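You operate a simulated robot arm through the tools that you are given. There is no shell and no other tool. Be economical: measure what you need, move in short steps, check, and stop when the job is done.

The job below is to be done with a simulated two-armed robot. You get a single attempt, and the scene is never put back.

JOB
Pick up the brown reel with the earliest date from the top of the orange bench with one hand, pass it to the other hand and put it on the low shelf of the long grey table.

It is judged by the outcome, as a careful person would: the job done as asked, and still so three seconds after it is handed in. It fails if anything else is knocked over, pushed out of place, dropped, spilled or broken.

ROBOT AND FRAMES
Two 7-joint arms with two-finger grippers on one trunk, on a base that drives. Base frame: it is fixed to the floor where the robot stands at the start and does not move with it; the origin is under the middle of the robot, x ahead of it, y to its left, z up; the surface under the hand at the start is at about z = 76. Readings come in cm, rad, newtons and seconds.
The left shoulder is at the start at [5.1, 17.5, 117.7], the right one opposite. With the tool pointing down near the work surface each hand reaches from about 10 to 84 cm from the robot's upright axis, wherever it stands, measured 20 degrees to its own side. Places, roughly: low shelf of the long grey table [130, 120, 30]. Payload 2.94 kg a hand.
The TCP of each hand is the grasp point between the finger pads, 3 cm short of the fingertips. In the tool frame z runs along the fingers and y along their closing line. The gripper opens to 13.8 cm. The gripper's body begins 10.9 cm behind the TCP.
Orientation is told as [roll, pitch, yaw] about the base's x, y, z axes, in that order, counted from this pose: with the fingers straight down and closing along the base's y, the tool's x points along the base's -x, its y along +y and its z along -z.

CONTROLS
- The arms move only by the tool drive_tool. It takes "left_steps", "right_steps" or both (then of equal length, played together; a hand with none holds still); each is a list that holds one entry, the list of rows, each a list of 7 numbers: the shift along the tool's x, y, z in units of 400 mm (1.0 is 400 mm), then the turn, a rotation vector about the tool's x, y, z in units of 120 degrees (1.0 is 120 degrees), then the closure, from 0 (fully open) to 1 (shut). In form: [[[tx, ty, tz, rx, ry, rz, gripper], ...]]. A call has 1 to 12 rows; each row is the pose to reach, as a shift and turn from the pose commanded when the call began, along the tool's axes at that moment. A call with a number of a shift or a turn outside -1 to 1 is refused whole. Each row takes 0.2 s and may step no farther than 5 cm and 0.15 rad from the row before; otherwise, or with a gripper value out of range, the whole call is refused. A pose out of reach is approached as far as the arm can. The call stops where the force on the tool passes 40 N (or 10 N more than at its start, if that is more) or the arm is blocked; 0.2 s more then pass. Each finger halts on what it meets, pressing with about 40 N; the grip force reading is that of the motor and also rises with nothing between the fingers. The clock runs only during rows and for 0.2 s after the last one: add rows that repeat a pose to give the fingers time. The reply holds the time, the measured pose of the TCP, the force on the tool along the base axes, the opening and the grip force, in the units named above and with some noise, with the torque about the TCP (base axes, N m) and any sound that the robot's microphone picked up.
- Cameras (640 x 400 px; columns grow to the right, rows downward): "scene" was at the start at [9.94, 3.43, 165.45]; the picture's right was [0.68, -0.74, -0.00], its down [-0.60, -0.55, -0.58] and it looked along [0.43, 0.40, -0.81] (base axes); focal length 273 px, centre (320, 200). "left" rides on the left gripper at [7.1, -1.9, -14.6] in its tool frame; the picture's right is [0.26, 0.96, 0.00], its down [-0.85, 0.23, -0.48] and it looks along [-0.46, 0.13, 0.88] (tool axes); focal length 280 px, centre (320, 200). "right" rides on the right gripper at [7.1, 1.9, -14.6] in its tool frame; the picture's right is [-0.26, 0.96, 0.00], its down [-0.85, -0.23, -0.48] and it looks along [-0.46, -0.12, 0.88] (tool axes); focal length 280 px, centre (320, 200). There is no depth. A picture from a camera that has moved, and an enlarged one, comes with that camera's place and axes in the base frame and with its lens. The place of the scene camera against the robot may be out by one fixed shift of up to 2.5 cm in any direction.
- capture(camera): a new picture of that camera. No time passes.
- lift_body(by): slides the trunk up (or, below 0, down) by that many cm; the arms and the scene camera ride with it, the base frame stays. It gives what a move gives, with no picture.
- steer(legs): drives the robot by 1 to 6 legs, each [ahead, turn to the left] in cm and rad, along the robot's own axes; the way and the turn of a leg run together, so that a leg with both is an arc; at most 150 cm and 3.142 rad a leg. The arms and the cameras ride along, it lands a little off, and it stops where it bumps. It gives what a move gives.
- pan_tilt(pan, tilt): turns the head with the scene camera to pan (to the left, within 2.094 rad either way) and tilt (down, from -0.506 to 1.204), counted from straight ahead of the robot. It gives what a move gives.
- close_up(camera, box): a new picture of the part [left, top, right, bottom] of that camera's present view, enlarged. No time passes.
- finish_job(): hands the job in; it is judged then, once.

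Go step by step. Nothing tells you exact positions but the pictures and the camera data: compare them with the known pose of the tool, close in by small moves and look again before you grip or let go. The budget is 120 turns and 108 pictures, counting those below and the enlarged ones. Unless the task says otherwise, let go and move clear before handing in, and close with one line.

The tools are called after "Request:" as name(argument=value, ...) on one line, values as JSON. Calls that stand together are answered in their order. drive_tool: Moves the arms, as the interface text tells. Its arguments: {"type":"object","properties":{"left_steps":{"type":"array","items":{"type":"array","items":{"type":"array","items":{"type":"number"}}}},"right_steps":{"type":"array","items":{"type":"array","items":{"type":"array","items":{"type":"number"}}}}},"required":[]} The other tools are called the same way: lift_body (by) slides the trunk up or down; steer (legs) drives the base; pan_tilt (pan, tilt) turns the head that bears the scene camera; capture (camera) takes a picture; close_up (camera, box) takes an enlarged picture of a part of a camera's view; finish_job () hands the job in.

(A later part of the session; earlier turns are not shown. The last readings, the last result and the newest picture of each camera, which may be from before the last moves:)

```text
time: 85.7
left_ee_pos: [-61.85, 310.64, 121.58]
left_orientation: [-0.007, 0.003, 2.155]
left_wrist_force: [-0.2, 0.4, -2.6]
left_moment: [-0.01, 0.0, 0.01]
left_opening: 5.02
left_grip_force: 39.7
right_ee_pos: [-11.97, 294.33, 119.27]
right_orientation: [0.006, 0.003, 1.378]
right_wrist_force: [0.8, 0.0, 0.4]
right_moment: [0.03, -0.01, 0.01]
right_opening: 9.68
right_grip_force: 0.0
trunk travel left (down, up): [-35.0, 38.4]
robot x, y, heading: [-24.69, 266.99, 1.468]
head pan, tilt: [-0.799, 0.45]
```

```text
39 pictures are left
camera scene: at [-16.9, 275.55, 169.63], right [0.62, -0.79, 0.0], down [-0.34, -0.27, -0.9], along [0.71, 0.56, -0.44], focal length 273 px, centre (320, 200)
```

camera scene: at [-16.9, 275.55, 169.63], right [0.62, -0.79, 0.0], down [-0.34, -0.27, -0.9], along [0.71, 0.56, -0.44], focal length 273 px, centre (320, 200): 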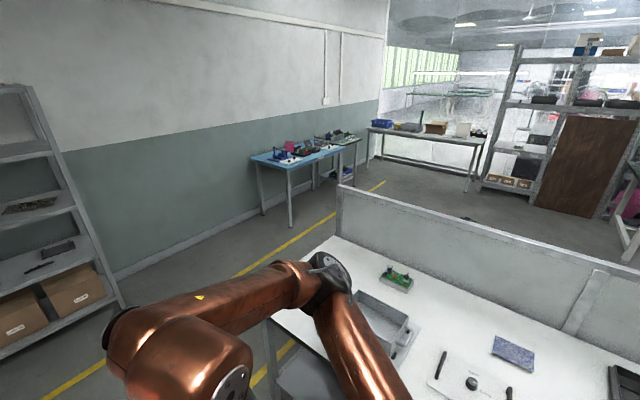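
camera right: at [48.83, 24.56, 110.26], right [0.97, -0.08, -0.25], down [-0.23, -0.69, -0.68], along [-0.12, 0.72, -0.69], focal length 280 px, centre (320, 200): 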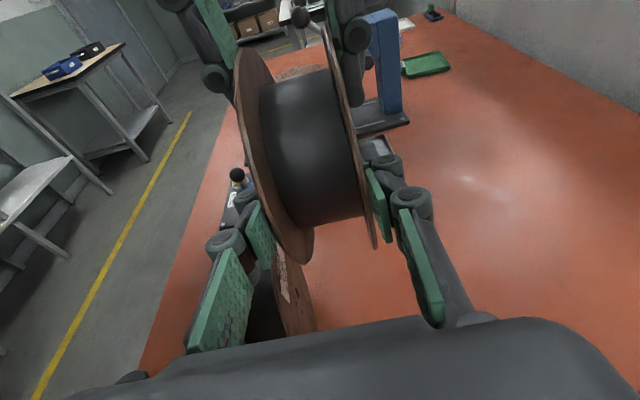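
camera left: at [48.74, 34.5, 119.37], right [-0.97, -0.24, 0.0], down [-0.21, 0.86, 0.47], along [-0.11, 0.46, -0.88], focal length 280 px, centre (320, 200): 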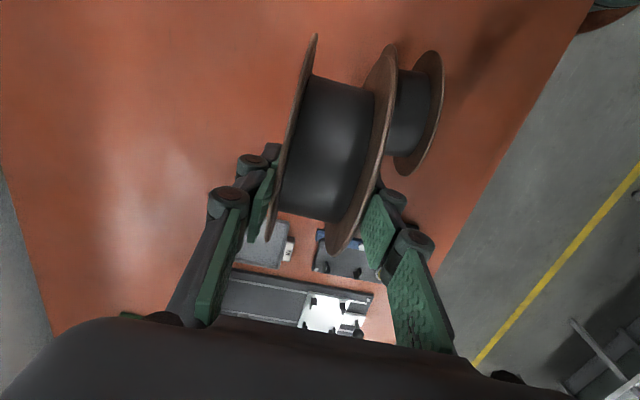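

The passage round the partition end (100, 355) is clear up to the yellow line at y≈453. I'll drive round it.

Request:
steer(legs=[[138, 0], [0, -1.467], [110, 0], [110, 0]])

Request:
pan_tilt(pan=-1.3, tilt=0.45)

Request:
capture(camera="scene")

```text
time: 106.8
left_ee_pos: [251.31, 445.57, 121.54]
left_orientation: [-0.008, 0.001, 0.683]
left_wrist_force: [0.5, -0.2, -0.9]
left_moment: [0.01, 0.0, -0.04]
left_opening: 5.01
left_grip_force: 40.0
right_ee_pos: [239.9, 394.27, 119.31]
right_orientation: [0.005, 0.001, -0.094]
right_wrist_force: [0.1, -0.5, 0.1]
right_moment: [0.0, -0.04, -0.01]
right_opening: 9.67
right_grip_force: 0.1
trunk travel left (down, up): [-35.0, 38.4]
robot x, y, heading: [211.2, 404.1, -0.006]
head pan, tilt: [-0.799, 0.45]
```

```text
time: 107.7
left_ee_pos: [251.06, 445.47, 121.5]
left_orientation: [-0.006, 0.002, 0.683]
left_wrist_force: [-0.2, -0.8, -1.8]
left_moment: [0.01, 0.0, 0.02]
left_opening: 5.01
left_grip_force: 40.2
right_ee_pos: [239.92, 394.19, 119.22]
right_orientation: [0.005, 0.003, -0.092]
right_wrist_force: [0.1, -0.6, 0.1]
right_moment: [0.01, 0.01, -0.02]
right_opening: 9.65
right_grip_force: 0.0
trunk travel left (down, up): [-35.0, 38.4]
robot x, y, heading: [210.89, 404.04, -0.011]
head pan, tilt: [-1.3, 0.45]
```

```text
38 pictures are left
camera scene: at [218.08, 393.48, 169.63], right [-0.96, -0.26, 0.0], down [-0.12, 0.42, -0.9], along [0.24, -0.87, -0.44], focal length 273 px, centre (320, 200)
```

scene: 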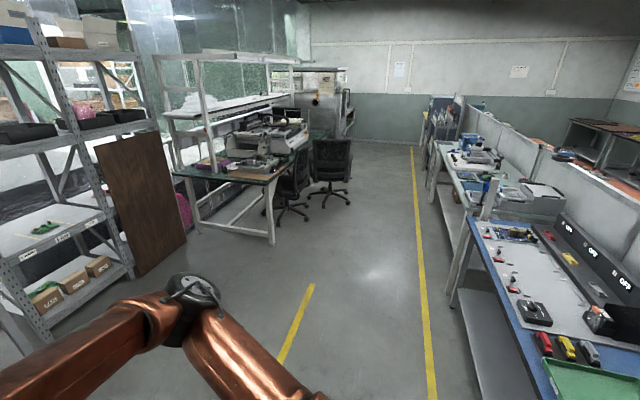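

The long grey table is now visible: front edge x≈161, y from 33 to 208. I'll drive down this aisle to y≈120 and turn to face it.

Request:
steer(legs=[[0, -1.562], [140, 0], [130, 0], [0, -1.571]])

Request:
pan_tilt(pan=0.0, tilt=0.75)

Request:
capture(camera="scene")

```text
time: 128.6
left_ee_pos: [174.62, 88.76, 121.61]
left_orientation: [-0.008, 0.001, -2.447]
left_wrist_force: [-0.4, -0.2, -2.3]
left_moment: [-0.02, 0.03, 0.05]
left_opening: 5.0
left_grip_force: 40.2
right_ee_pos: [185.29, 140.1, 119.17]
right_orientation: [0.004, 0.002, 3.061]
right_wrist_force: [0.0, 0.7, 0.3]
right_moment: [0.01, -0.02, -0.04]
right_opening: 9.69
right_grip_force: 0.0
trunk travel left (down, up): [-35.0, 38.4]
robot x, y, heading: [213.93, 130.73, -3.133]
head pan, tilt: [-1.3, 0.45]
```

```text
time: 130.1
left_ee_pos: [174.75, 88.69, 121.43]
left_orientation: [-0.01, 0.002, -2.448]
left_wrist_force: [-0.3, -0.3, -2.3]
left_moment: [0.02, -0.03, 0.04]
left_opening: 5.03
left_grip_force: 39.9
right_ee_pos: [185.3, 140.1, 119.18]
right_orientation: [0.005, 0.003, 3.06]
right_wrist_force: [-0.2, -0.3, -0.2]
right_moment: [0.04, 0.02, 0.03]
right_opening: 9.68
right_grip_force: 0.0
trunk travel left (down, up): [-35.0, 38.4]
robot x, y, heading: [214.37, 130.9, -3.133]
head pan, tilt: [0.0, 0.75]
```

```text
37 pictures are left
camera scene: at [201.03, 129.09, 166.98], right [-0.01, 1.0, 0.0], down [0.68, 0.0, -0.73], along [-0.73, 0.0, -0.68], focal length 273 px, centre (320, 200)
```

scene: 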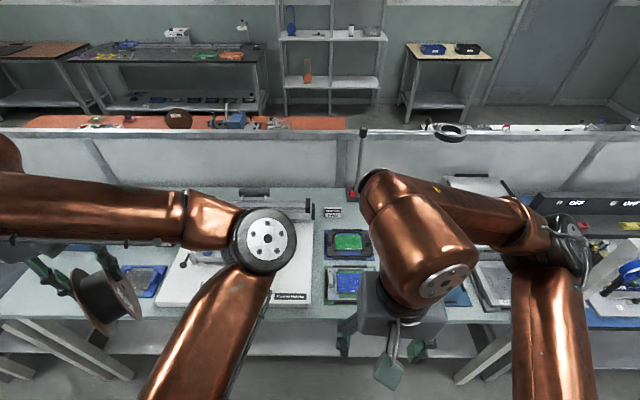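

I'm facing the table, with the open low shelf below its front edge (y≈50–180 between the legs). I'll back off a little, turn the left hand forward, and then lower the trunk.

Request:
steer(legs=[[-18, 0]])

Request:
drive_tool(left_steps=[[[0, 0, 0, 0, 0, 0.06, 1], [0, 0, 0, 0, 0, 0.12, 1], [0, 0, 0, 0, 0, 0.18, 1], [0, 0, 0, 0, 0, 0.24, 1], [0, 0, 0, 0, 0, 0.29, 1], [0, 0, 0, 0, 0, 0.33, 1]]])

Request:
drive_tool(left_steps=[[[0, 0, 0, 0, -0.052, 0, 1], [0, 0, 0, 0, -0.104, 0, 1], [0, 0, 0, 0, -0.156, 0, 1], [0, 0, 0, 0, -0.208, 0, 1], [0, 0, 0, 0, -0.26, 0, 1], [0, 0, 0, 0, -0.312, 0, 1], [0, 0, 0, 0, -0.364, 0, 1], [0, 0, 0, 0, -0.416, 0, 1], [0, 0, 0, 0, -0.458, 0, 1]]])

Request:
lift_body(by=-34)

Request:
capture(camera="scene")

Request:
capture(camera="left")

```text
time: 131.6
left_ee_pos: [193.21, 88.68, 121.68]
left_orientation: [-0.007, 0.0, -2.445]
left_wrist_force: [0.9, -0.8, -1.7]
left_moment: [0.0, -0.01, -0.02]
left_opening: 4.99
left_grip_force: 39.7
right_ee_pos: [203.63, 140.26, 119.3]
right_orientation: [0.006, 0.001, 3.063]
right_wrist_force: [-0.3, -0.2, 0.1]
right_moment: [-0.01, 0.04, 0.02]
right_opening: 9.67
right_grip_force: 0.0
trunk travel left (down, up): [-35.0, 38.4]
robot x, y, heading: [232.48, 130.32, -3.132]
head pan, tilt: [0.0, 0.75]
```

```text
time: 133.0
left_ee_pos: [192.98, 88.61, 121.62]
left_orientation: [-0.006, -0.004, -3.14]
left_wrist_force: [-0.5, 0.3, -2.1]
left_moment: [0.02, 0.04, -0.01]
left_opening: 5.02
left_grip_force: 39.9
right_ee_pos: [203.53, 140.15, 119.15]
right_orientation: [0.005, 0.001, 3.064]
right_wrist_force: [0.6, 0.1, -0.1]
right_moment: [-0.02, -0.01, -0.01]
right_opening: 9.62
right_grip_force: 0.0
trunk travel left (down, up): [-35.0, 38.4]
robot x, y, heading: [232.14, 130.7, -3.129]
head pan, tilt: [0.0, 0.75]
```

```text
time: 135.0
left_ee_pos: [192.95, 77.92, 123.11]
left_orientation: [-0.017, -0.96, -3.123]
left_wrist_force: [0.3, -1.0, -3.8]
left_moment: [0.04, -0.01, -0.08]
left_opening: 4.98
left_grip_force: 39.7
left hand out of reach, approached as far as the arm can: row 6, 7, 8, 9
right_ee_pos: [203.28, 139.63, 119.18]
right_orientation: [0.003, 0.004, 3.066]
right_wrist_force: [-0.3, -1.2, -0.6]
right_moment: [0.06, -0.01, 0.0]
right_opening: 9.67
right_grip_force: 0.0
trunk travel left (down, up): [-35.0, 38.4]
robot x, y, heading: [231.99, 130.77, -3.13]
head pan, tilt: [0.0, 0.75]
```

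```text
time: 138.3
left_ee_pos: [180.09, 78.19, 76.87]
left_orientation: [-0.011, -0.606, -3.128]
left_wrist_force: [1.0, 0.8, -2.5]
left_moment: [-0.07, 0.04, 0.05]
left_opening: 5.01
left_grip_force: 40.0
right_ee_pos: [201.15, 140.13, 84.92]
right_orientation: [0.009, 0.097, 3.008]
right_wrist_force: [-2.0, -1.2, 0.4]
right_moment: [0.08, 0.31, -0.22]
right_opening: 9.67
right_grip_force: 0.0
trunk travel left (down, up): [-1.0, 72.4]
robot x, y, heading: [232.21, 131.06, -3.136]
head pan, tilt: [0.0, 0.75]
```

```text
36 pictures are left
camera scene: at [182.78, 128.81, 127.57], right [-0.01, 1.0, 0.0], down [0.72, 0.01, -0.69], along [-0.69, -0.01, -0.72], focal length 273 px, centre (320, 200)
```

scene: 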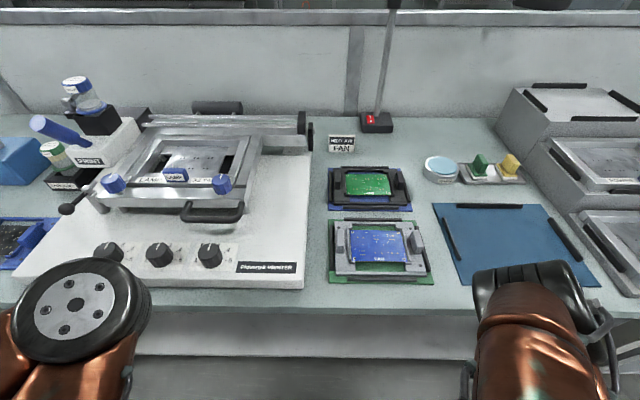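

```text
35 pictures are left
camera left: at [194.15, 80.2, 84.83], right [0.22, -0.96, -0.16], down [-0.42, -0.24, 0.87], along [-0.88, -0.13, -0.46], focal length 280 px, centre (320, 200)
```

left: 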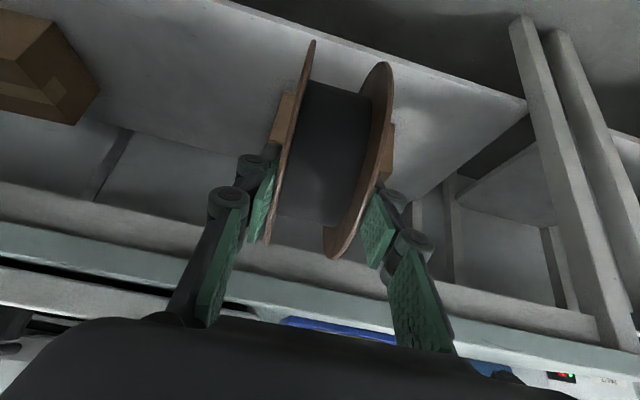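

Lowering the trunk also carries the shoulders forward, so the elbows are now close to the table edge. Before backing up I'll check what is behind the robot.

Request:
pan_tilt(pan=2.05, tilt=0.5)

Request:
capture(camera="scene")

Request:
pan_tilt(pan=-2.05, tilt=0.5)

Request:
capture(camera="scene")

```text
time: 140.3
left_ee_pos: [180.52, 77.56, 77.77]
left_orientation: [-0.028, -0.623, -3.081]
left_wrist_force: [0.9, 0.1, -2.0]
left_moment: [-0.01, -0.07, 0.04]
left_opening: 5.01
left_grip_force: 40.2
right_ee_pos: [200.14, 141.97, 83.68]
right_orientation: [-0.034, 0.074, 2.956]
right_wrist_force: [-126.7, 24.3, 49.0]
right_moment: [-3.94, 1.97, -7.8]
right_opening: 13.49
right_grip_force: 23.9
trunk travel left (down, up): [-1.0, 72.4]
robot x, y, heading: [232.41, 130.8, -3.136]
head pan, tilt: [2.051, 0.499]
```

```text
34 pictures are left
camera scene: at [192.15, 120.83, 129.92], right [-0.88, -0.47, -0.07], down [-0.16, 0.42, -0.89], along [0.45, -0.77, -0.45], focal length 273 px, centre (320, 200)
```

scene: 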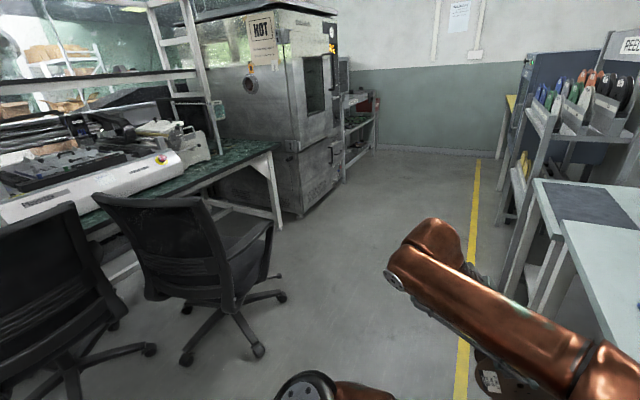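

```text
time: 143.6
left_ee_pos: [178.5, 77.17, 78.03]
left_orientation: [0.001, -0.625, -3.087]
left_wrist_force: [-0.1, 0.3, -0.8]
left_moment: [-0.02, -0.09, 0.01]
left_opening: 5.02
left_grip_force: 40.0
right_ee_pos: [198.1, 142.56, 83.45]
right_orientation: [-0.043, 0.062, 2.952]
right_wrist_force: [-131.8, -23.8, 78.6]
right_moment: [-0.81, 2.58, -10.81]
right_opening: 13.41
right_grip_force: 23.4
trunk travel left (down, up): [-1.0, 72.4]
robot x, y, heading: [232.38, 130.89, -3.136]
head pan, tilt: [-2.051, 0.499]
```

```text
33 pictures are left
camera scene: at [188.5, 136.93, 129.24], right [0.89, -0.45, 0.09], down [-0.12, -0.43, -0.9], along [0.45, 0.78, -0.43], focal length 273 px, centre (320, 200)
```

scene: 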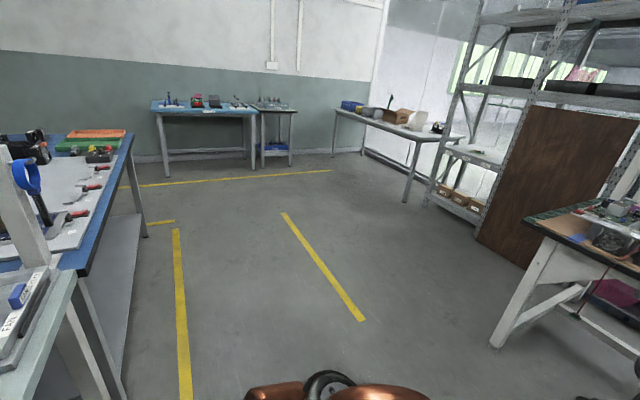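

The right hand is wedged against the robot's own leaning trunk. I'll raise the trunk again first and then reposition the right arm away from the body.

Request:
lift_body(by=34)

Request:
pan_tilt(pan=0, tilt=0.95)

Request:
capture(camera="scene")

```text
time: 143.9
left_ee_pos: [191.35, 72.65, 76.91]
left_orientation: [0.134, -0.384, -3.004]
left_wrist_force: [-7.8, -1.2, -10.0]
left_moment: [0.2, -0.04, -0.02]
left_opening: 4.97
left_grip_force: 39.5
right_ee_pos: [198.4, 143.3, 83.15]
right_orientation: [-0.076, -0.1, 2.855]
right_wrist_force: [-130.7, -120.7, 121.3]
right_moment: [9.65, 5.98, -19.03]
right_opening: 13.12
right_grip_force: 18.6
trunk travel left (down, up): [-1.1, 72.3]
robot x, y, heading: [232.57, 130.7, -3.137]
head pan, tilt: [-2.051, 0.499]
stopped: the arm was blocked; the commanded pose is now the measured one
```

```text
time: 145.9
left_ee_pos: [194.54, 71.83, 78.16]
left_orientation: [0.168, -0.412, -3.038]
left_wrist_force: [0.2, -0.1, -2.9]
left_moment: [-0.01, -0.02, -0.02]
left_opening: 5.01
left_grip_force: 39.6
right_ee_pos: [202.18, 143.74, 84.72]
right_orientation: [-0.06, -0.113, 2.896]
right_wrist_force: [-123.2, -49.3, 104.8]
right_moment: [0.04, 3.81, -10.0]
right_opening: 12.27
right_grip_force: 12.0
trunk travel left (down, up): [-1.1, 72.3]
robot x, y, heading: [232.73, 131.21, -3.136]
head pan, tilt: [0.0, 0.949]
```

```text
32 pictures are left
camera scene: at [181.81, 128.83, 125.65], right [-0.01, 1.0, 0.0], down [0.85, 0.01, -0.52], along [-0.52, 0.0, -0.85], focal length 273 px, centre (320, 200)
```

scene: 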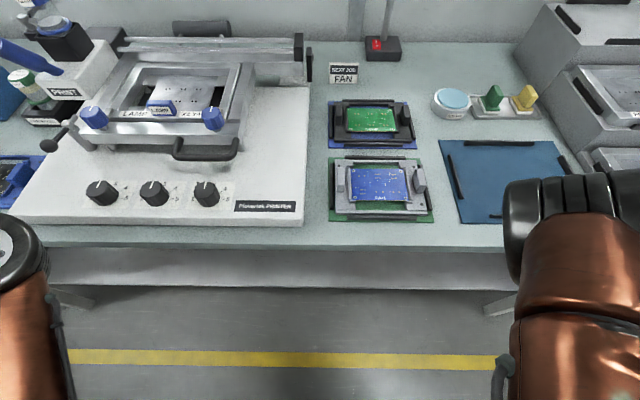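

Request:
capture(camera="right")

Request:
capture(camera="left")

```text
31 pictures are left
camera right: at [209.87, 138.98, 98.21], right [-0.49, -0.87, -0.03], down [-0.72, 0.39, 0.58], along [-0.5, 0.31, -0.81], focal length 280 px, centre (320, 200)
```

right: 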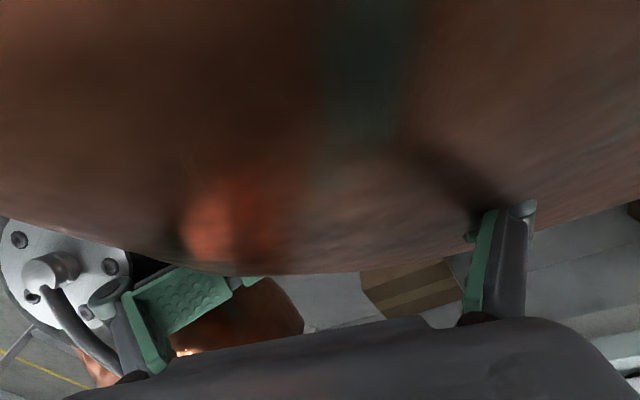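

```text
30 pictures are left
camera left: at [206.17, 77.47, 88.12], right [0.4, -0.91, 0.04], down [-0.56, -0.21, 0.8], along [-0.73, -0.35, -0.59], focal length 280 px, centre (320, 200)
```

left: 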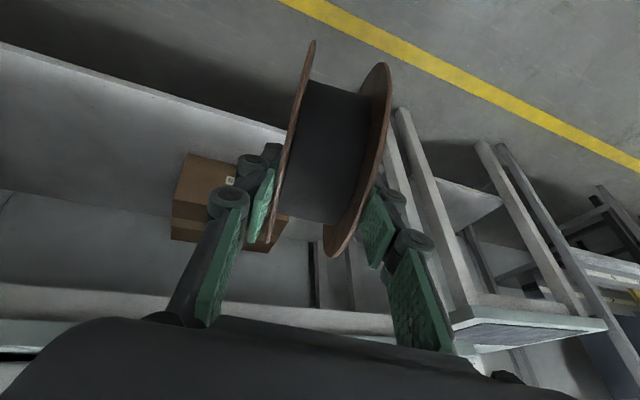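

The belly is between the right fingers; I'll move the right hand forward, away from it, opening as I go.

Request:
drive_tool(right_steps=[[[-0.03, 0, 0, 0, 0, 0, 0], [-0.08, -0.01, 0.01, 0, 0, 0, 0], [-0.16, -0.02, 0.02, 0, 0, 0, 0], [-0.24, -0.03, 0.03, 0, 0, 0, 0], [-0.32, -0.04, 0.04, 0, 0, 0, 0]]])

Request:
capture(camera="right")

Request:
capture(camera="scene")

```text
time: 146.2
left_ee_pos: [208.52, 69.41, 77.13]
left_orientation: [0.241, -0.149, -2.971]
left_wrist_force: [0.5, -2.1, -5.2]
left_moment: [0.18, 0.0, 0.0]
left_opening: 5.02
left_grip_force: 39.9
right_ee_pos: [203.03, 145.49, 85.15]
right_orientation: [-0.139, -0.235, 2.872]
right_wrist_force: [-111.2, -14.2, 64.1]
right_moment: [-2.65, 3.24, -7.38]
right_opening: 13.01
right_grip_force: 0.1
trunk travel left (down, up): [-1.1, 72.3]
robot x, y, heading: [232.48, 130.68, -3.13]
head pan, tilt: [0.0, 0.949]
stopped in row 1 (left hand): the arm was blocked; the commanded pose is now the measured one
```

```text
29 pictures are left
camera right: at [211.84, 138.96, 97.32], right [-0.53, -0.85, -0.07], down [-0.64, 0.35, 0.69], along [-0.56, 0.41, -0.72], focal length 280 px, centre (320, 200)
```

right: 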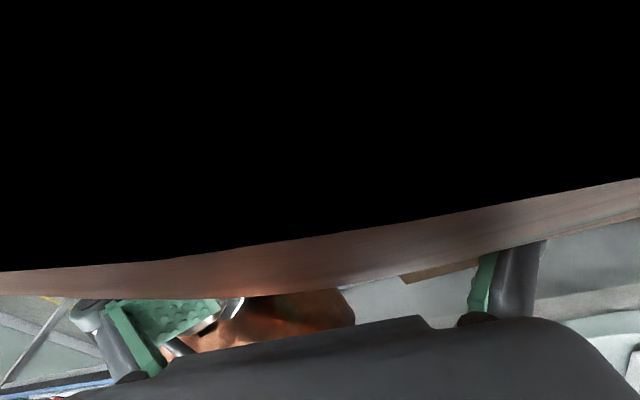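

```text
28 pictures are left
camera scene: at [180.72, 127.73, 125.31], right [-0.01, 1.0, 0.01], down [0.86, 0.02, -0.51], along [-0.51, 0.0, -0.86], focal length 273 px, centre (320, 200)
```

scene: 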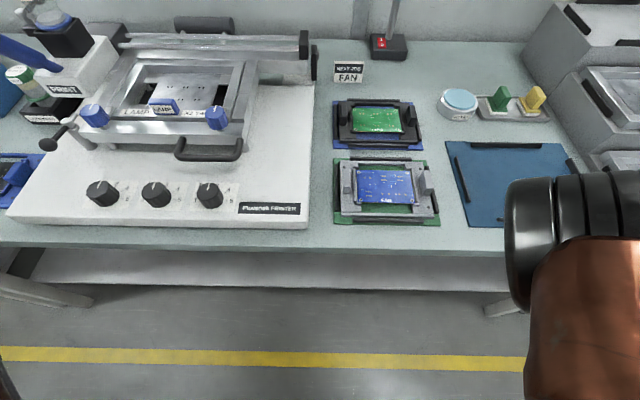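

Request:
drive_tool(right_steps=[[[-0.02, 0, 0, 0, 0, 0, 0], [-0.06, 0, 0, 0, 0, 0, 0], [-0.12, 0, 0, 0, 0, 0, 0], [-0.18, 0, 0, 0, 0, 0, 0], [-0.24, 0, 0, 0, 0, 0, 0]]])

```text
time: 146.5
left_ee_pos: [208.84, 71.61, 78.64]
left_orientation: [0.198, -0.363, -3.065]
left_wrist_force: [-0.9, 0.2, -2.1]
left_moment: [-0.04, -0.17, 0.08]
left_opening: 5.0
left_grip_force: 40.4
right_ee_pos: [207.37, 148.49, 86.17]
right_orientation: [-0.171, -0.354, 2.844]
right_wrist_force: [-95.5, 40.1, 45.7]
right_moment: [-1.56, 3.19, -7.21]
right_opening: 13.02
right_grip_force: 0.0
trunk travel left (down, up): [-1.1, 72.3]
robot x, y, heading: [232.3, 130.79, -3.131]
head pan, tilt: [0.0, 0.949]
stopped in row 1 (left hand): the force on the tool passed its limit at 72 N (the readings are from after the stop); the commanded pose is now the measured one
```

Request:
lift_body(by=6)

Request:
capture(camera="left")

Request:
capture(camera="scene")

```text
time: 146.8
left_ee_pos: [217.3, 71.07, 78.45]
left_orientation: [0.182, -0.456, -3.038]
left_wrist_force: [-1.5, -0.4, -3.1]
left_moment: [0.03, -0.15, 0.07]
left_opening: 5.02
left_grip_force: 39.5
right_ee_pos: [214.0, 148.43, 87.3]
right_orientation: [-0.134, -0.529, 2.848]
right_wrist_force: [-91.6, 56.8, 51.4]
right_moment: [-1.43, 2.87, -7.31]
right_opening: 13.23
right_grip_force: 0.1
trunk travel left (down, up): [-1.4, 72.0]
robot x, y, heading: [232.36, 130.69, -3.128]
head pan, tilt: [0.0, 0.949]
stopped: the arm was blocked; the commanded pose is now the measured one
```

```text
27 pictures are left
camera left: at [229.17, 77.05, 87.91], right [0.41, -0.91, 0.04], down [-0.52, -0.19, 0.83], along [-0.75, -0.36, -0.55], focal length 280 px, centre (320, 200)
```

left: 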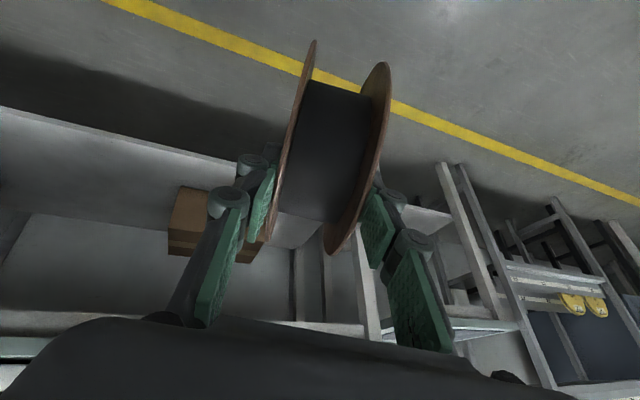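

```text
26 pictures are left
camera scene: at [190.96, 128.48, 128.09], right [-0.01, 1.0, 0.0], down [0.81, 0.01, -0.58], along [-0.58, -0.01, -0.81], focal length 273 px, centre (320, 200)
```

scene: 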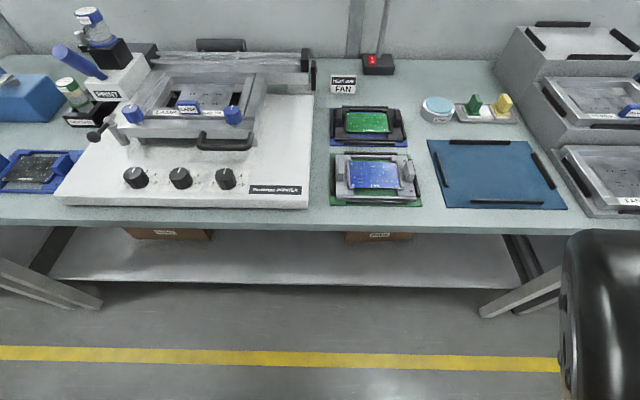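

The trunk is gradually freeing itself, with the head back to x=191. I'll continue with small lifts.

Request:
lift_body(by=6)

Request:
lift_body(by=6)

Request:
lift_body(by=6)

```text
time: 147.8
left_ee_pos: [219.58, 71.31, 84.29]
left_orientation: [0.175, -0.487, -3.037]
left_wrist_force: [-0.6, -0.2, -3.8]
left_moment: [-0.02, -0.07, 0.04]
left_opening: 5.02
left_grip_force: 40.2
right_ee_pos: [215.8, 148.14, 93.63]
right_orientation: [-0.109, -0.582, 2.838]
right_wrist_force: [-99.3, 43.9, 50.4]
right_moment: [-1.96, 3.03, -7.46]
right_opening: 13.22
right_grip_force: 0.1
trunk travel left (down, up): [-7.4, 66.0]
robot x, y, heading: [232.11, 130.89, -3.127]
head pan, tilt: [0.0, 0.949]
stopped: the arm was blocked; the commanded pose is now the measured one
```

```text
time: 148.7
left_ee_pos: [221.23, 71.12, 90.92]
left_orientation: [0.179, -0.504, -3.031]
left_wrist_force: [2.5, 0.0, -2.2]
left_moment: [0.06, 0.09, -0.07]
left_opening: 5.03
left_grip_force: 40.2
right_ee_pos: [220.57, 147.66, 99.47]
right_orientation: [-0.086, -0.486, 2.828]
right_wrist_force: [-12.8, 7.2, 39.8]
right_moment: [-0.49, 0.61, -0.99]
right_opening: 13.53
right_grip_force: 0.0
trunk travel left (down, up): [-13.5, 59.9]
robot x, y, heading: [232.38, 130.8, -3.127]
head pan, tilt: [0.0, 0.949]
stopped: the force on the tool passed its limit at 151 N (the readings are from after the stop); the commanded pose is now the measured one
```

```text
time: 149.3
left_ee_pos: [222.8, 71.26, 93.79]
left_orientation: [0.172, -0.529, -3.03]
left_wrist_force: [3.8, -0.4, -1.6]
left_moment: [0.07, 0.28, -0.1]
left_opening: 5.01
left_grip_force: 40.3
right_ee_pos: [222.22, 147.79, 102.64]
right_orientation: [-0.069, -0.511, 2.817]
right_wrist_force: [-20.1, 12.9, 33.4]
right_moment: [-0.47, 0.83, -1.37]
right_opening: 13.57
right_grip_force: 0.0
trunk travel left (down, up): [-16.5, 56.9]
robot x, y, heading: [232.56, 130.58, -3.128]
head pan, tilt: [0.0, 0.949]
stopped: the force on the tool passed its limit at 58 N (the readings are from after the stop); the commanded pose is now the measured one
```

Request:
drive_tool(right_steps=[[[-0.04, 0, 0.02, 0, 0, 0, 0], [-0.1, 0, 0.05, 0, 0, 0, 0], [-0.19, -0.01, 0.1, 0, 0, 0, 0], [-0.28, -0.02, 0.155, 0, 0, 0, 0], [-0.37, -0.03, 0.21, 0, 0, 0, 0]]])

Request:
capture(camera="right")

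Request:
capture(camera="scene")

```text
time: 149.7
left_ee_pos: [220.11, 71.34, 93.76]
left_orientation: [0.18, -0.498, -3.041]
left_wrist_force: [-0.6, 1.3, -2.5]
left_moment: [0.03, -0.2, 0.01]
left_opening: 5.01
left_grip_force: 40.5
right_ee_pos: [219.71, 147.88, 102.37]
right_orientation: [-0.084, -0.452, 2.811]
right_wrist_force: [-22.5, 3.5, 21.8]
right_moment: [-0.24, 0.23, -1.4]
right_opening: 13.6
right_grip_force: 0.1
trunk travel left (down, up): [-16.5, 56.9]
robot x, y, heading: [232.19, 130.94, -3.126]
head pan, tilt: [0.0, 0.949]
stopped in row 1 (right hand): the force on the tool passed its limit at 72 N (the readings are from after the stop); the commanded pose is now the measured one
```

```text
25 pictures are left
camera right: at [230.65, 140.7, 112.21], right [-0.57, -0.82, 0.04], down [-0.46, 0.36, 0.81], along [-0.68, 0.44, -0.58], focal length 280 px, centre (320, 200)
```

right: 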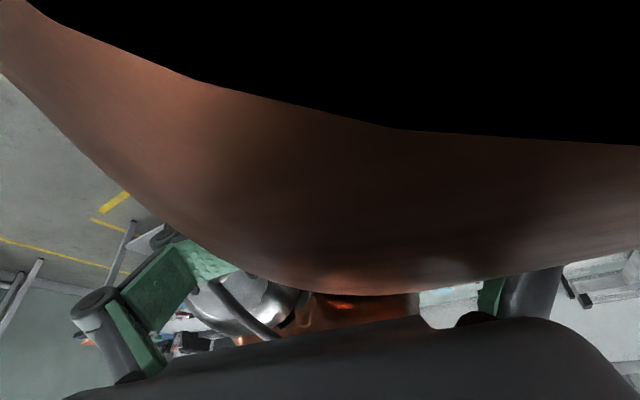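

```text
24 pictures are left
camera scene: at [204.68, 128.98, 145.78], right [-0.01, 1.0, 0.0], down [0.82, 0.01, -0.57], along [-0.57, -0.01, -0.82], focal length 273 px, centre (320, 200)
```

scene: 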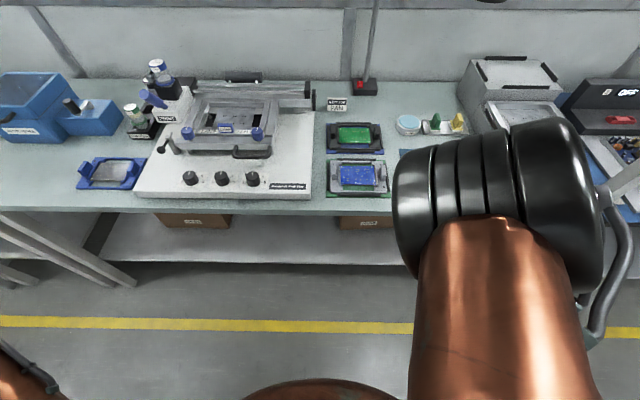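

The belly lies below and behind the fingers, so the right hand should move up and forward, along the force it feels.

Request:
drive_tool(right_steps=[[[-0.03, -0.008, -0.017, 0, 0, 0, 0], [-0.085, -0.023, -0.048, 0, 0, 0, 0], [-0.17, -0.046, -0.096, 0, 0, 0, 0], [-0.25, -0.07, -0.144, 0, 0, 0, 0], [-0.32, -0.086, -0.18, 0, 0, 0, 0]]])

Request:
capture(camera="right")

```text
time: 150.6
left_ee_pos: [221.5, 71.43, 93.79]
left_orientation: [0.177, -0.513, -3.034]
left_wrist_force: [0.7, -0.6, -2.1]
left_moment: [0.07, -0.01, -0.03]
left_opening: 4.99
left_grip_force: 40.3
right_ee_pos: [218.48, 148.83, 109.92]
right_orientation: [-0.252, -0.517, 2.926]
right_wrist_force: [9.1, 0.7, 6.7]
right_moment: [0.39, 0.13, -0.58]
right_opening: 13.9
right_grip_force: 0.2
trunk travel left (down, up): [-16.5, 56.9]
robot x, y, heading: [231.9, 130.81, -3.126]
head pan, tilt: [0.0, 0.949]
stopped in row 4 (right hand): the force on the tool passed its limit at 126 N (the readings are from after the stop); the commanded pose is now the measured one
```

```text
23 pictures are left
camera right: at [229.84, 140.69, 118.28], right [-0.54, -0.84, -0.08], down [-0.45, 0.21, 0.87], along [-0.71, 0.5, -0.49], focal length 280 px, centre (320, 200)
```

right: 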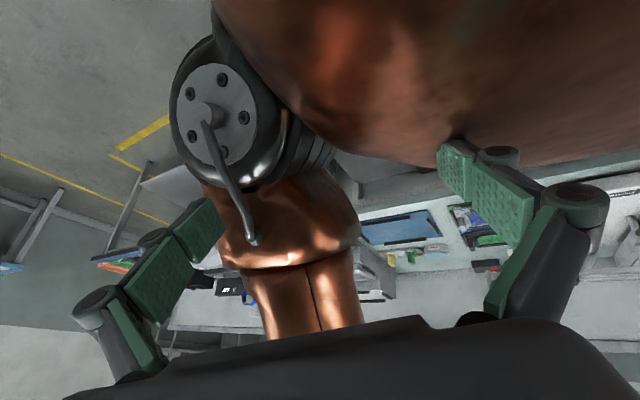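

Request:
drive_tool(right_steps=[[[-0.02, -0.01, -0.035, 0, 0, 0, 0], [-0.06, -0.027, -0.1, 0, 0, 0, 0], [-0.1, -0.045, -0.17, 0, 0, 0, 0], [-0.14, -0.063, -0.24, 0, 0, 0, 0], [-0.184, -0.082, -0.318, 0, 0, 0, 0]]])

Request:
capture(camera="right")

```text
time: 151.1
left_ee_pos: [221.35, 71.43, 93.8]
left_orientation: [0.178, -0.509, -3.037]
left_wrist_force: [0.1, -0.1, -3.1]
left_moment: [0.0, -0.07, -0.04]
left_opening: 4.98
left_grip_force: 40.4
right_ee_pos: [218.81, 148.96, 112.03]
right_orientation: [-0.267, -0.503, 2.917]
right_wrist_force: [6.0, -1.4, 4.4]
right_moment: [0.21, 0.06, -0.44]
right_opening: 13.83
right_grip_force: 0.1
right hand out of reach, approached as far as the arm can: row 2
trunk travel left (down, up): [-16.5, 56.9]
robot x, y, heading: [233.01, 130.55, -3.128]
head pan, tilt: [0.0, 0.949]
stopped in row 2 (right hand): the force on the tool passed its limit at 127 N (the readings are from after the stop); the commanded pose is now the measured one
```

```text
22 pictures are left
camera right: at [230.08, 140.53, 120.55], right [-0.55, -0.83, -0.1], down [-0.46, 0.2, 0.86], along [-0.7, 0.52, -0.49], focal length 280 px, centre (320, 200)
```

right: 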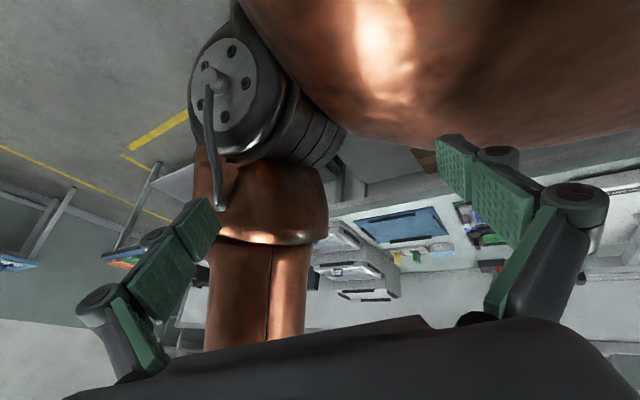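

Request:
drive_tool(right_steps=[[[-0.03, 0.012, 0.014, 0, 0, 0, 0], [-0.1, 0.04, 0.046, 0, 0, 0, 0], [-0.17, 0.07, 0.08, 0, 0, 0, 0], [-0.25, 0.1, 0.115, 0, 0, 0, 0], [-0.32, 0.127, 0.148, 0, 0, 0, 0]]])

Request:
capture(camera="scene")

```text
time: 151.5
left_ee_pos: [221.31, 71.53, 93.81]
left_orientation: [0.181, -0.51, -3.035]
left_wrist_force: [-0.3, 0.9, -2.5]
left_moment: [0.01, -0.08, 0.01]
left_opening: 5.01
left_grip_force: 39.5
right_ee_pos: [218.62, 149.0, 112.12]
right_orientation: [-0.269, -0.482, 2.91]
right_wrist_force: [4.9, -0.6, 5.3]
right_moment: [0.4, 0.04, -0.22]
right_opening: 13.81
right_grip_force: 0.1
trunk travel left (down, up): [-16.5, 56.9]
robot x, y, heading: [232.25, 130.72, -3.13]
head pan, tilt: [0.0, 0.949]
stopped in row 1 (right hand): the force on the tool passed its limit at 96 N (the readings are from after the stop); the commanded pose is now the measured one
```

```text
21 pictures are left
camera scene: at [206.9, 129.23, 146.05], right [-0.01, 1.0, 0.0], down [0.81, 0.01, -0.58], along [-0.58, -0.01, -0.81], focal length 273 px, centre (320, 200)
```

scene: 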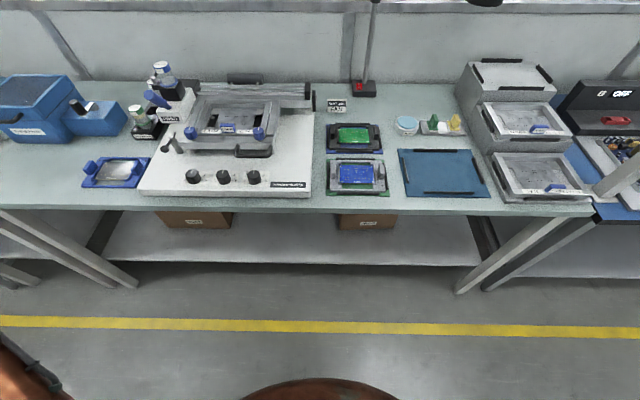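

Request:
drive_tool(right_steps=[[[0, 0, 0, 0, 0, 0, 0.3], [0, 0, 0, 0, 0, 0, 0.5], [0, 0, 0, 0, 0, 0, 0.6], [0, 0, 0, 0, 0, 0, 0.6]]])

Request:
lift_body(by=18)

Request:
capture(camera="right")

```text
time: 152.5
left_ee_pos: [221.13, 71.34, 93.74]
left_orientation: [0.177, -0.511, -3.035]
left_wrist_force: [0.1, -0.2, -1.9]
left_moment: [0.05, -0.07, 0.0]
left_opening: 5.02
left_grip_force: 40.2
right_ee_pos: [218.82, 149.17, 112.35]
right_orientation: [-0.289, -0.471, 2.913]
right_wrist_force: [40.3, 3.4, 46.2]
right_moment: [3.09, 0.12, -2.63]
right_opening: 12.87
right_grip_force: 38.5
trunk travel left (down, up): [-16.5, 56.9]
robot x, y, heading: [232.34, 130.97, -3.131]
head pan, tilt: [0.0, 0.949]
stopped in row 4 (right hand): the force on the tool passed its limit at 43 N (the readings are from after the stop); the commanded pose is now the measured one
```

```text
time: 153.0
left_ee_pos: [221.24, 71.42, 94.55]
left_orientation: [0.176, -0.513, -3.033]
left_wrist_force: [0.5, 1.2, -1.6]
left_moment: [0.02, -0.06, 0.02]
left_opening: 5.05
left_grip_force: 40.3
right_ee_pos: [219.7, 149.27, 113.4]
right_orientation: [-0.296, -0.453, 2.908]
right_wrist_force: [53.4, 6.1, 49.0]
right_moment: [2.83, 0.32, -2.95]
right_opening: 11.15
right_grip_force: 39.1
trunk travel left (down, up): [-17.3, 56.1]
robot x, y, heading: [232.63, 130.59, -3.127]
head pan, tilt: [0.0, 0.949]
stopped: the force on the tool passed its limit at 75 N (the readings are from after the stop); the commanded pose is now the measured one
```

```text
20 pictures are left
camera right: at [230.17, 140.53, 122.38], right [-0.56, -0.82, -0.14], down [-0.5, 0.2, 0.84], along [-0.66, 0.54, -0.52], focal length 280 px, centre (320, 200)
```

right: 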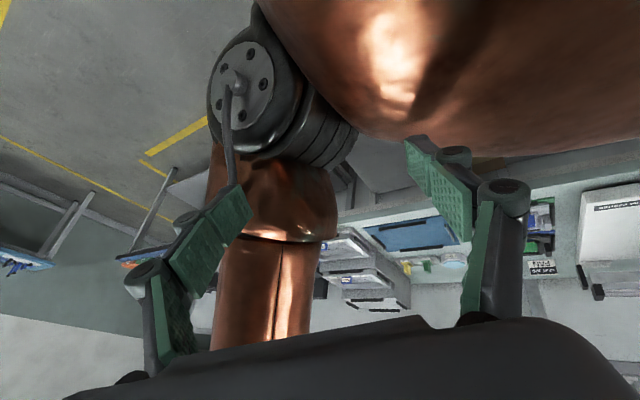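

The right upper arm is sitting between the open fingers. I'll reopen and ease the hand up and outward.

Request:
drive_tool(right_steps=[[[0, 0, 0, 0, 0, 0, 0.1], [0, 0, 0, 0, 0, 0, 0], [-0.03, -0.036, -0.037, 0, 0, 0, 0], [-0.06, -0.072, -0.075, 0, 0, 0, 0], [-0.096, -0.12, -0.124, 0, 0, 0, 0]]])

Request:
lift_body(by=10)

```text
time: 154.2
left_ee_pos: [221.26, 71.49, 94.54]
left_orientation: [0.18, -0.513, -3.037]
left_wrist_force: [0.6, 1.3, -2.5]
left_moment: [0.02, -0.03, -0.02]
left_opening: 5.02
left_grip_force: 40.0
right_ee_pos: [219.7, 149.33, 113.89]
right_orientation: [-0.284, -0.466, 2.909]
right_wrist_force: [0.1, 0.3, -0.1]
right_moment: [-0.02, 0.01, 0.04]
right_opening: 13.82
right_grip_force: 0.1
right hand out of reach, approached as far as the arm can: row 3, 4, 5
trunk travel left (down, up): [-17.3, 56.1]
robot x, y, heading: [232.44, 130.83, -3.13]
head pan, tilt: [0.0, 0.949]
```

```text
time: 154.8
left_ee_pos: [221.52, 71.53, 97.87]
left_orientation: [0.173, -0.522, -3.032]
left_wrist_force: [-1.0, -0.4, -3.0]
left_moment: [0.01, -0.05, -0.03]
left_opening: 5.0
left_grip_force: 39.9
right_ee_pos: [220.28, 149.47, 117.36]
right_orientation: [-0.286, -0.462, 2.903]
right_wrist_force: [2.1, -1.8, 4.4]
right_moment: [0.4, 0.0, -0.18]
right_opening: 13.84
right_grip_force: 0.1
trunk travel left (down, up): [-20.5, 52.9]
robot x, y, heading: [232.4, 130.86, -3.123]
head pan, tilt: [0.0, 0.949]
stopped: the force on the tool passed its limit at 68 N (the readings are from after the stop); the commanded pose is now the measured one
```

Request:
drive_tool(right_steps=[[[-0.036, 0.011, -0.032, 0, 0, 0, 0], [-0.072, 0.023, -0.063, 0, 0, 0, 0], [-0.108, 0.034, -0.095, 0, 0, 0, 0], [-0.144, 0.046, -0.126, 0, 0, 0, 0], [-0.18, 0.057, -0.158, 0, 0, 0, 0]]])

Request:
capture(camera="right")

```text
time: 156.0
left_ee_pos: [221.36, 71.35, 97.78]
left_orientation: [0.176, -0.52, -3.035]
left_wrist_force: [-0.1, 0.8, -2.3]
left_moment: [0.01, -0.09, -0.02]
left_opening: 4.99
left_grip_force: 39.9
right_ee_pos: [216.39, 146.78, 117.61]
right_orientation: [-0.275, -0.527, 2.968]
right_wrist_force: [-0.1, -0.4, 0.2]
right_moment: [-0.01, 0.04, -0.03]
right_opening: 13.86
right_grip_force: 0.1
right hand out of reach, approached as far as the arm can: row 1, 2, 3, 4, 5
trunk travel left (down, up): [-20.5, 52.9]
robot x, y, heading: [232.31, 131.05, -3.131]
head pan, tilt: [0.0, 0.949]
```

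```text
19 pictures are left
camera right: at [228.13, 138.77, 125.83], right [-0.51, -0.85, -0.1], down [-0.45, 0.17, 0.88], along [-0.73, 0.49, -0.47], focal length 280 px, centre (320, 200)
```

right: 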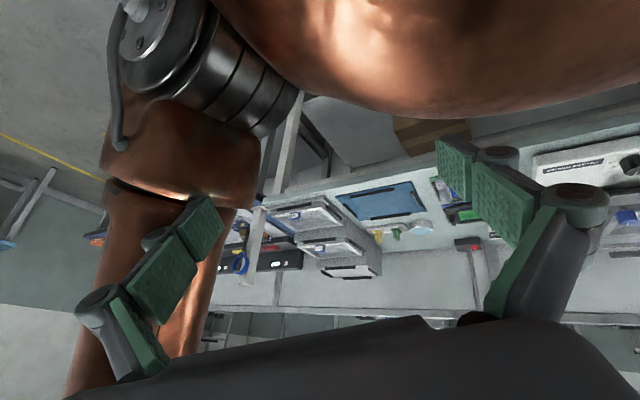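

The right hand is free of contact. Continuing inward and forward.

Request:
drive_tool(right_steps=[[[-0.05, 0.044, -0.01, 0, 0, 0, 0], [-0.1, 0.088, -0.02, 0, 0, 0, 0], [-0.15, 0.132, -0.03, 0, 0, 0, 0], [-0.2, 0.176, -0.04, 0, 0, 0, 0], [-0.25, 0.22, -0.047, 0, 0, 0, 0]]])

Request:
lift_body(by=14)

Request:
capture(camera="scene")

```text
time: 156.6
left_ee_pos: [221.31, 71.41, 97.83]
left_orientation: [0.177, -0.521, -3.037]
left_wrist_force: [-0.8, 0.1, -1.6]
left_moment: [0.05, -0.05, 0.0]
left_opening: 5.0
left_grip_force: 40.2
right_ee_pos: [214.38, 146.29, 117.75]
right_orientation: [-0.288, -0.583, 3.059]
right_wrist_force: [-0.1, -0.2, 0.1]
right_moment: [-0.03, 0.01, 0.01]
right_opening: 13.81
right_grip_force: 0.0
right hand out of reach, approached as far as the arm can: row 1, 2
trunk travel left (down, up): [-20.5, 52.9]
robot x, y, heading: [232.28, 130.89, -3.128]
head pan, tilt: [0.0, 0.949]
stopped in row 2 (right hand): the arm was blocked; the commanded pose is now the measured one
```

```text
time: 158.2
left_ee_pos: [223.9, 71.38, 112.13]
left_orientation: [0.165, -0.602, -3.03]
left_wrist_force: [0.3, -0.1, -3.2]
left_moment: [0.01, -0.11, -0.02]
left_opening: 4.99
left_grip_force: 39.9
right_ee_pos: [214.22, 145.95, 131.7]
right_orientation: [-0.293, -0.579, 3.061]
right_wrist_force: [-0.4, 0.1, 0.2]
right_moment: [0.04, -0.05, -0.04]
right_opening: 13.8
right_grip_force: 0.1
trunk travel left (down, up): [-34.5, 38.9]
robot x, y, heading: [232.63, 130.82, -3.128]
head pan, tilt: [0.0, 0.949]
```

```text
18 pictures are left
camera scene: at [219.75, 129.03, 164.93], right [-0.01, 1.0, 0.0], down [0.81, 0.01, -0.58], along [-0.58, -0.01, -0.81], focal length 273 px, centre (320, 200)
```

scene: 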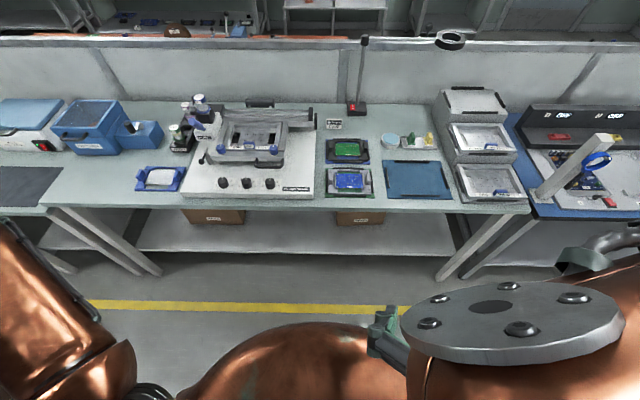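

The trunk is fully up again and everything is free; the reel is still held. With the trunk up, I'll work by bringing the left hand forward, tilted about 35° below level, in front of the clear shelf section around y≈105 between the two boxes.

Request:
drive_tool(left_steps=[[[-0.0483, -0.078, 0.0517, 0.0093, -0.0142, 0.002, 1], [-0.0967, -0.156, 0.1033, 0.0187, -0.0283, 0.004, 1], [-0.145, -0.234, 0.155, 0.028, -0.0425, 0.006, 1], [-0.193, -0.312, 0.207, 0.037, -0.0567, 0.008, 1], [-0.242, -0.39, 0.258, 0.047, -0.071, 0.01, 1], [-0.29, -0.468, 0.31, 0.056, -0.085, 0.012, 1], [-0.338, -0.545, 0.362, 0.065, -0.099, 0.013, 1], [-0.387, -0.623, 0.413, 0.075, -0.113, 0.015, 1], [-0.435, -0.701, 0.465, 0.084, -0.1275, 0.017, 1], [-0.483, -0.779, 0.517, 0.093, -0.142, 0.019, 1], [-0.532, -0.857, 0.568, 0.103, -0.156, 0.021, 1], [-0.58, -0.935, 0.62, 0.112, -0.17, 0.023, 1]]])

Request:
capture(camera="scene")

```text
time: 160.8
left_ee_pos: [189.51, 83.0, 93.03]
left_orientation: [0.029, -0.923, 3.139]
left_wrist_force: [-2.5, 0.3, -1.5]
left_moment: [-0.05, -0.15, 0.08]
left_opening: 5.04
left_grip_force: 40.1
left hand out of reach, approached as far as the arm can: row 1, 2, 3, 4, 5, 6, 7, 8, 9, 10, 11, 12
right_ee_pos: [213.39, 146.87, 131.62]
right_orientation: [-0.285, -0.573, 3.054]
right_wrist_force: [-2.4, 1.8, -0.3]
right_moment: [-0.14, -0.2, 0.01]
right_opening: 13.79
right_grip_force: 0.1
trunk travel left (down, up): [-34.5, 38.9]
robot x, y, heading: [232.47, 130.83, -3.127]
head pan, tilt: [0.0, 0.949]
```

```text
17 pictures are left
camera scene: at [218.95, 129.95, 164.88], right [-0.01, 1.0, 0.0], down [0.82, 0.01, -0.58], along [-0.58, -0.01, -0.82], focal length 273 px, centre (320, 200)
```

scene: 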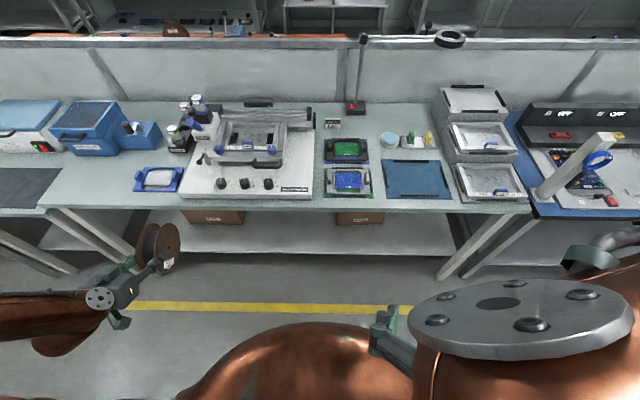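

The left arm is now in a good posture, elbow out, with the hand pointing forward. Next I lower it in front of the table edge.

Request:
drive_tool(left_steps=[[[0.07, -0.04, 0.053, 0, 0, 0, 1], [0.14, -0.08, 0.106, 0, 0, 0, 1], [0.21, -0.12, 0.159, 0, 0, 0, 1], [0.28, -0.16, 0.212, 0, 0, 0, 1], [0.35, -0.2, 0.265, 0, 0, 0, 1], [0.42, -0.24, 0.318, 0, 0, 0, 1], [0.49, -0.28, 0.371, 0, 0, 0, 1], [0.56, -0.32, 0.424, 0, 0, 0, 1], [0.63, -0.36, 0.477, 0, 0, 0, 1], [0.7, -0.375, 0.53, 0, 0, 0, 1]]])

Request:
capture(camera="left")

Request:
capture(camera="scene")

```text
time: 163.0
left_ee_pos: [193.86, 92.12, 64.98]
left_orientation: [0.007, -0.953, -3.143]
left_wrist_force: [0.4, -0.5, -2.3]
left_moment: [-0.01, -0.09, 0.02]
left_opening: 4.96
left_grip_force: 40.5
left hand out of reach, approached as far as the arm can: row 2, 3, 4, 7, 8, 9, 10
right_ee_pos: [214.36, 146.13, 131.8]
right_orientation: [-0.291, -0.583, 3.062]
right_wrist_force: [0.0, -1.3, 0.2]
right_moment: [-0.01, 0.02, 0.01]
right_opening: 13.82
right_grip_force: 0.0
trunk travel left (down, up): [-34.5, 38.9]
robot x, y, heading: [232.24, 130.75, -3.133]
head pan, tilt: [0.0, 0.949]
```

```text
16 pictures are left
camera left: at [209.76, 94.31, 67.6], right [0.16, -0.96, -0.21], down [-0.1, -0.23, 0.97], along [-0.98, -0.13, -0.13], focal length 280 px, centre (320, 200)
```

left: 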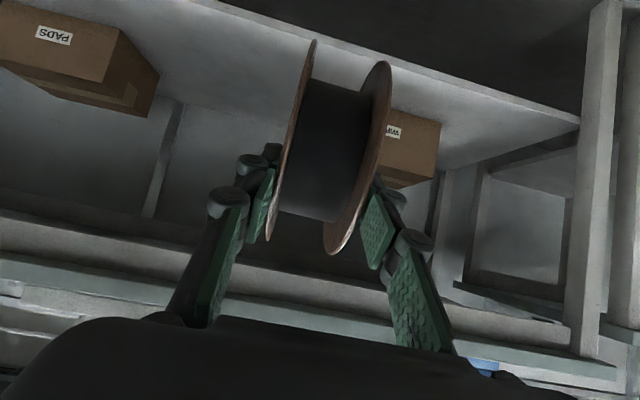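

```text
15 pictures are left
camera scene: at [219.96, 129.14, 164.97], right [-0.01, 1.0, 0.0], down [0.81, 0.01, -0.58], along [-0.58, -0.01, -0.81], focal length 273 px, centre (320, 200)
```

scene: 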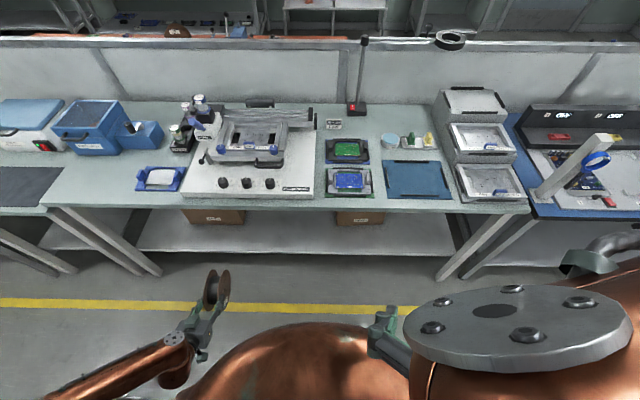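

Posture is good. The arm is close to its folded limit, so I'll go down and forward to about (180, 105, 50), still in front of the table edge.

Request:
drive_tool(left_steps=[[[0.06, -0.054, 0.05, 0, 0, 0, 1], [0.1, -0.108, 0.12, 0, 0, 0, 1], [0.13, -0.162, 0.2, 0, 0, 0, 1], [0.13, -0.216, 0.3, 0, 0, 0, 1], [0.12, -0.27, 0.4, 0, 0, 0, 1], [0.1, -0.325, 0.5, 0, 0, 0, 1]]])

Request:
capture(camera="left")

```text
time: 164.4
left_ee_pos: [193.87, 92.22, 65.04]
left_orientation: [0.01, -0.952, -3.141]
left_wrist_force: [-0.7, -0.7, -1.6]
left_moment: [0.02, -0.1, 0.01]
left_opening: 5.01
left_grip_force: 40.3
left hand out of reach, approached as far as the arm can: row 1, 2, 3, 4, 5, 6
right_ee_pos: [214.32, 146.03, 131.72]
right_orientation: [-0.29, -0.583, 3.062]
right_wrist_force: [-0.2, 0.5, 0.0]
right_moment: [0.01, 0.03, 0.04]
right_opening: 13.81
right_grip_force: 0.0
trunk travel left (down, up): [-34.5, 38.9]
robot x, y, heading: [232.6, 131.06, -3.128]
head pan, tilt: [0.0, 0.949]
```

```text
14 pictures are left
camera left: at [209.79, 94.41, 67.67], right [0.16, -0.96, -0.21], down [-0.1, -0.23, 0.97], along [-0.98, -0.13, -0.13], focal length 280 px, centre (320, 200)
```

left: 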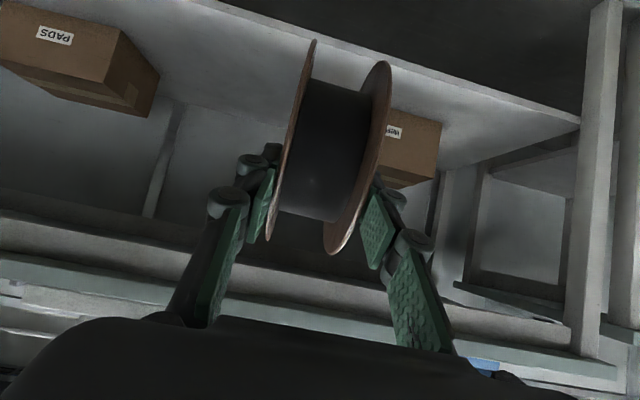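

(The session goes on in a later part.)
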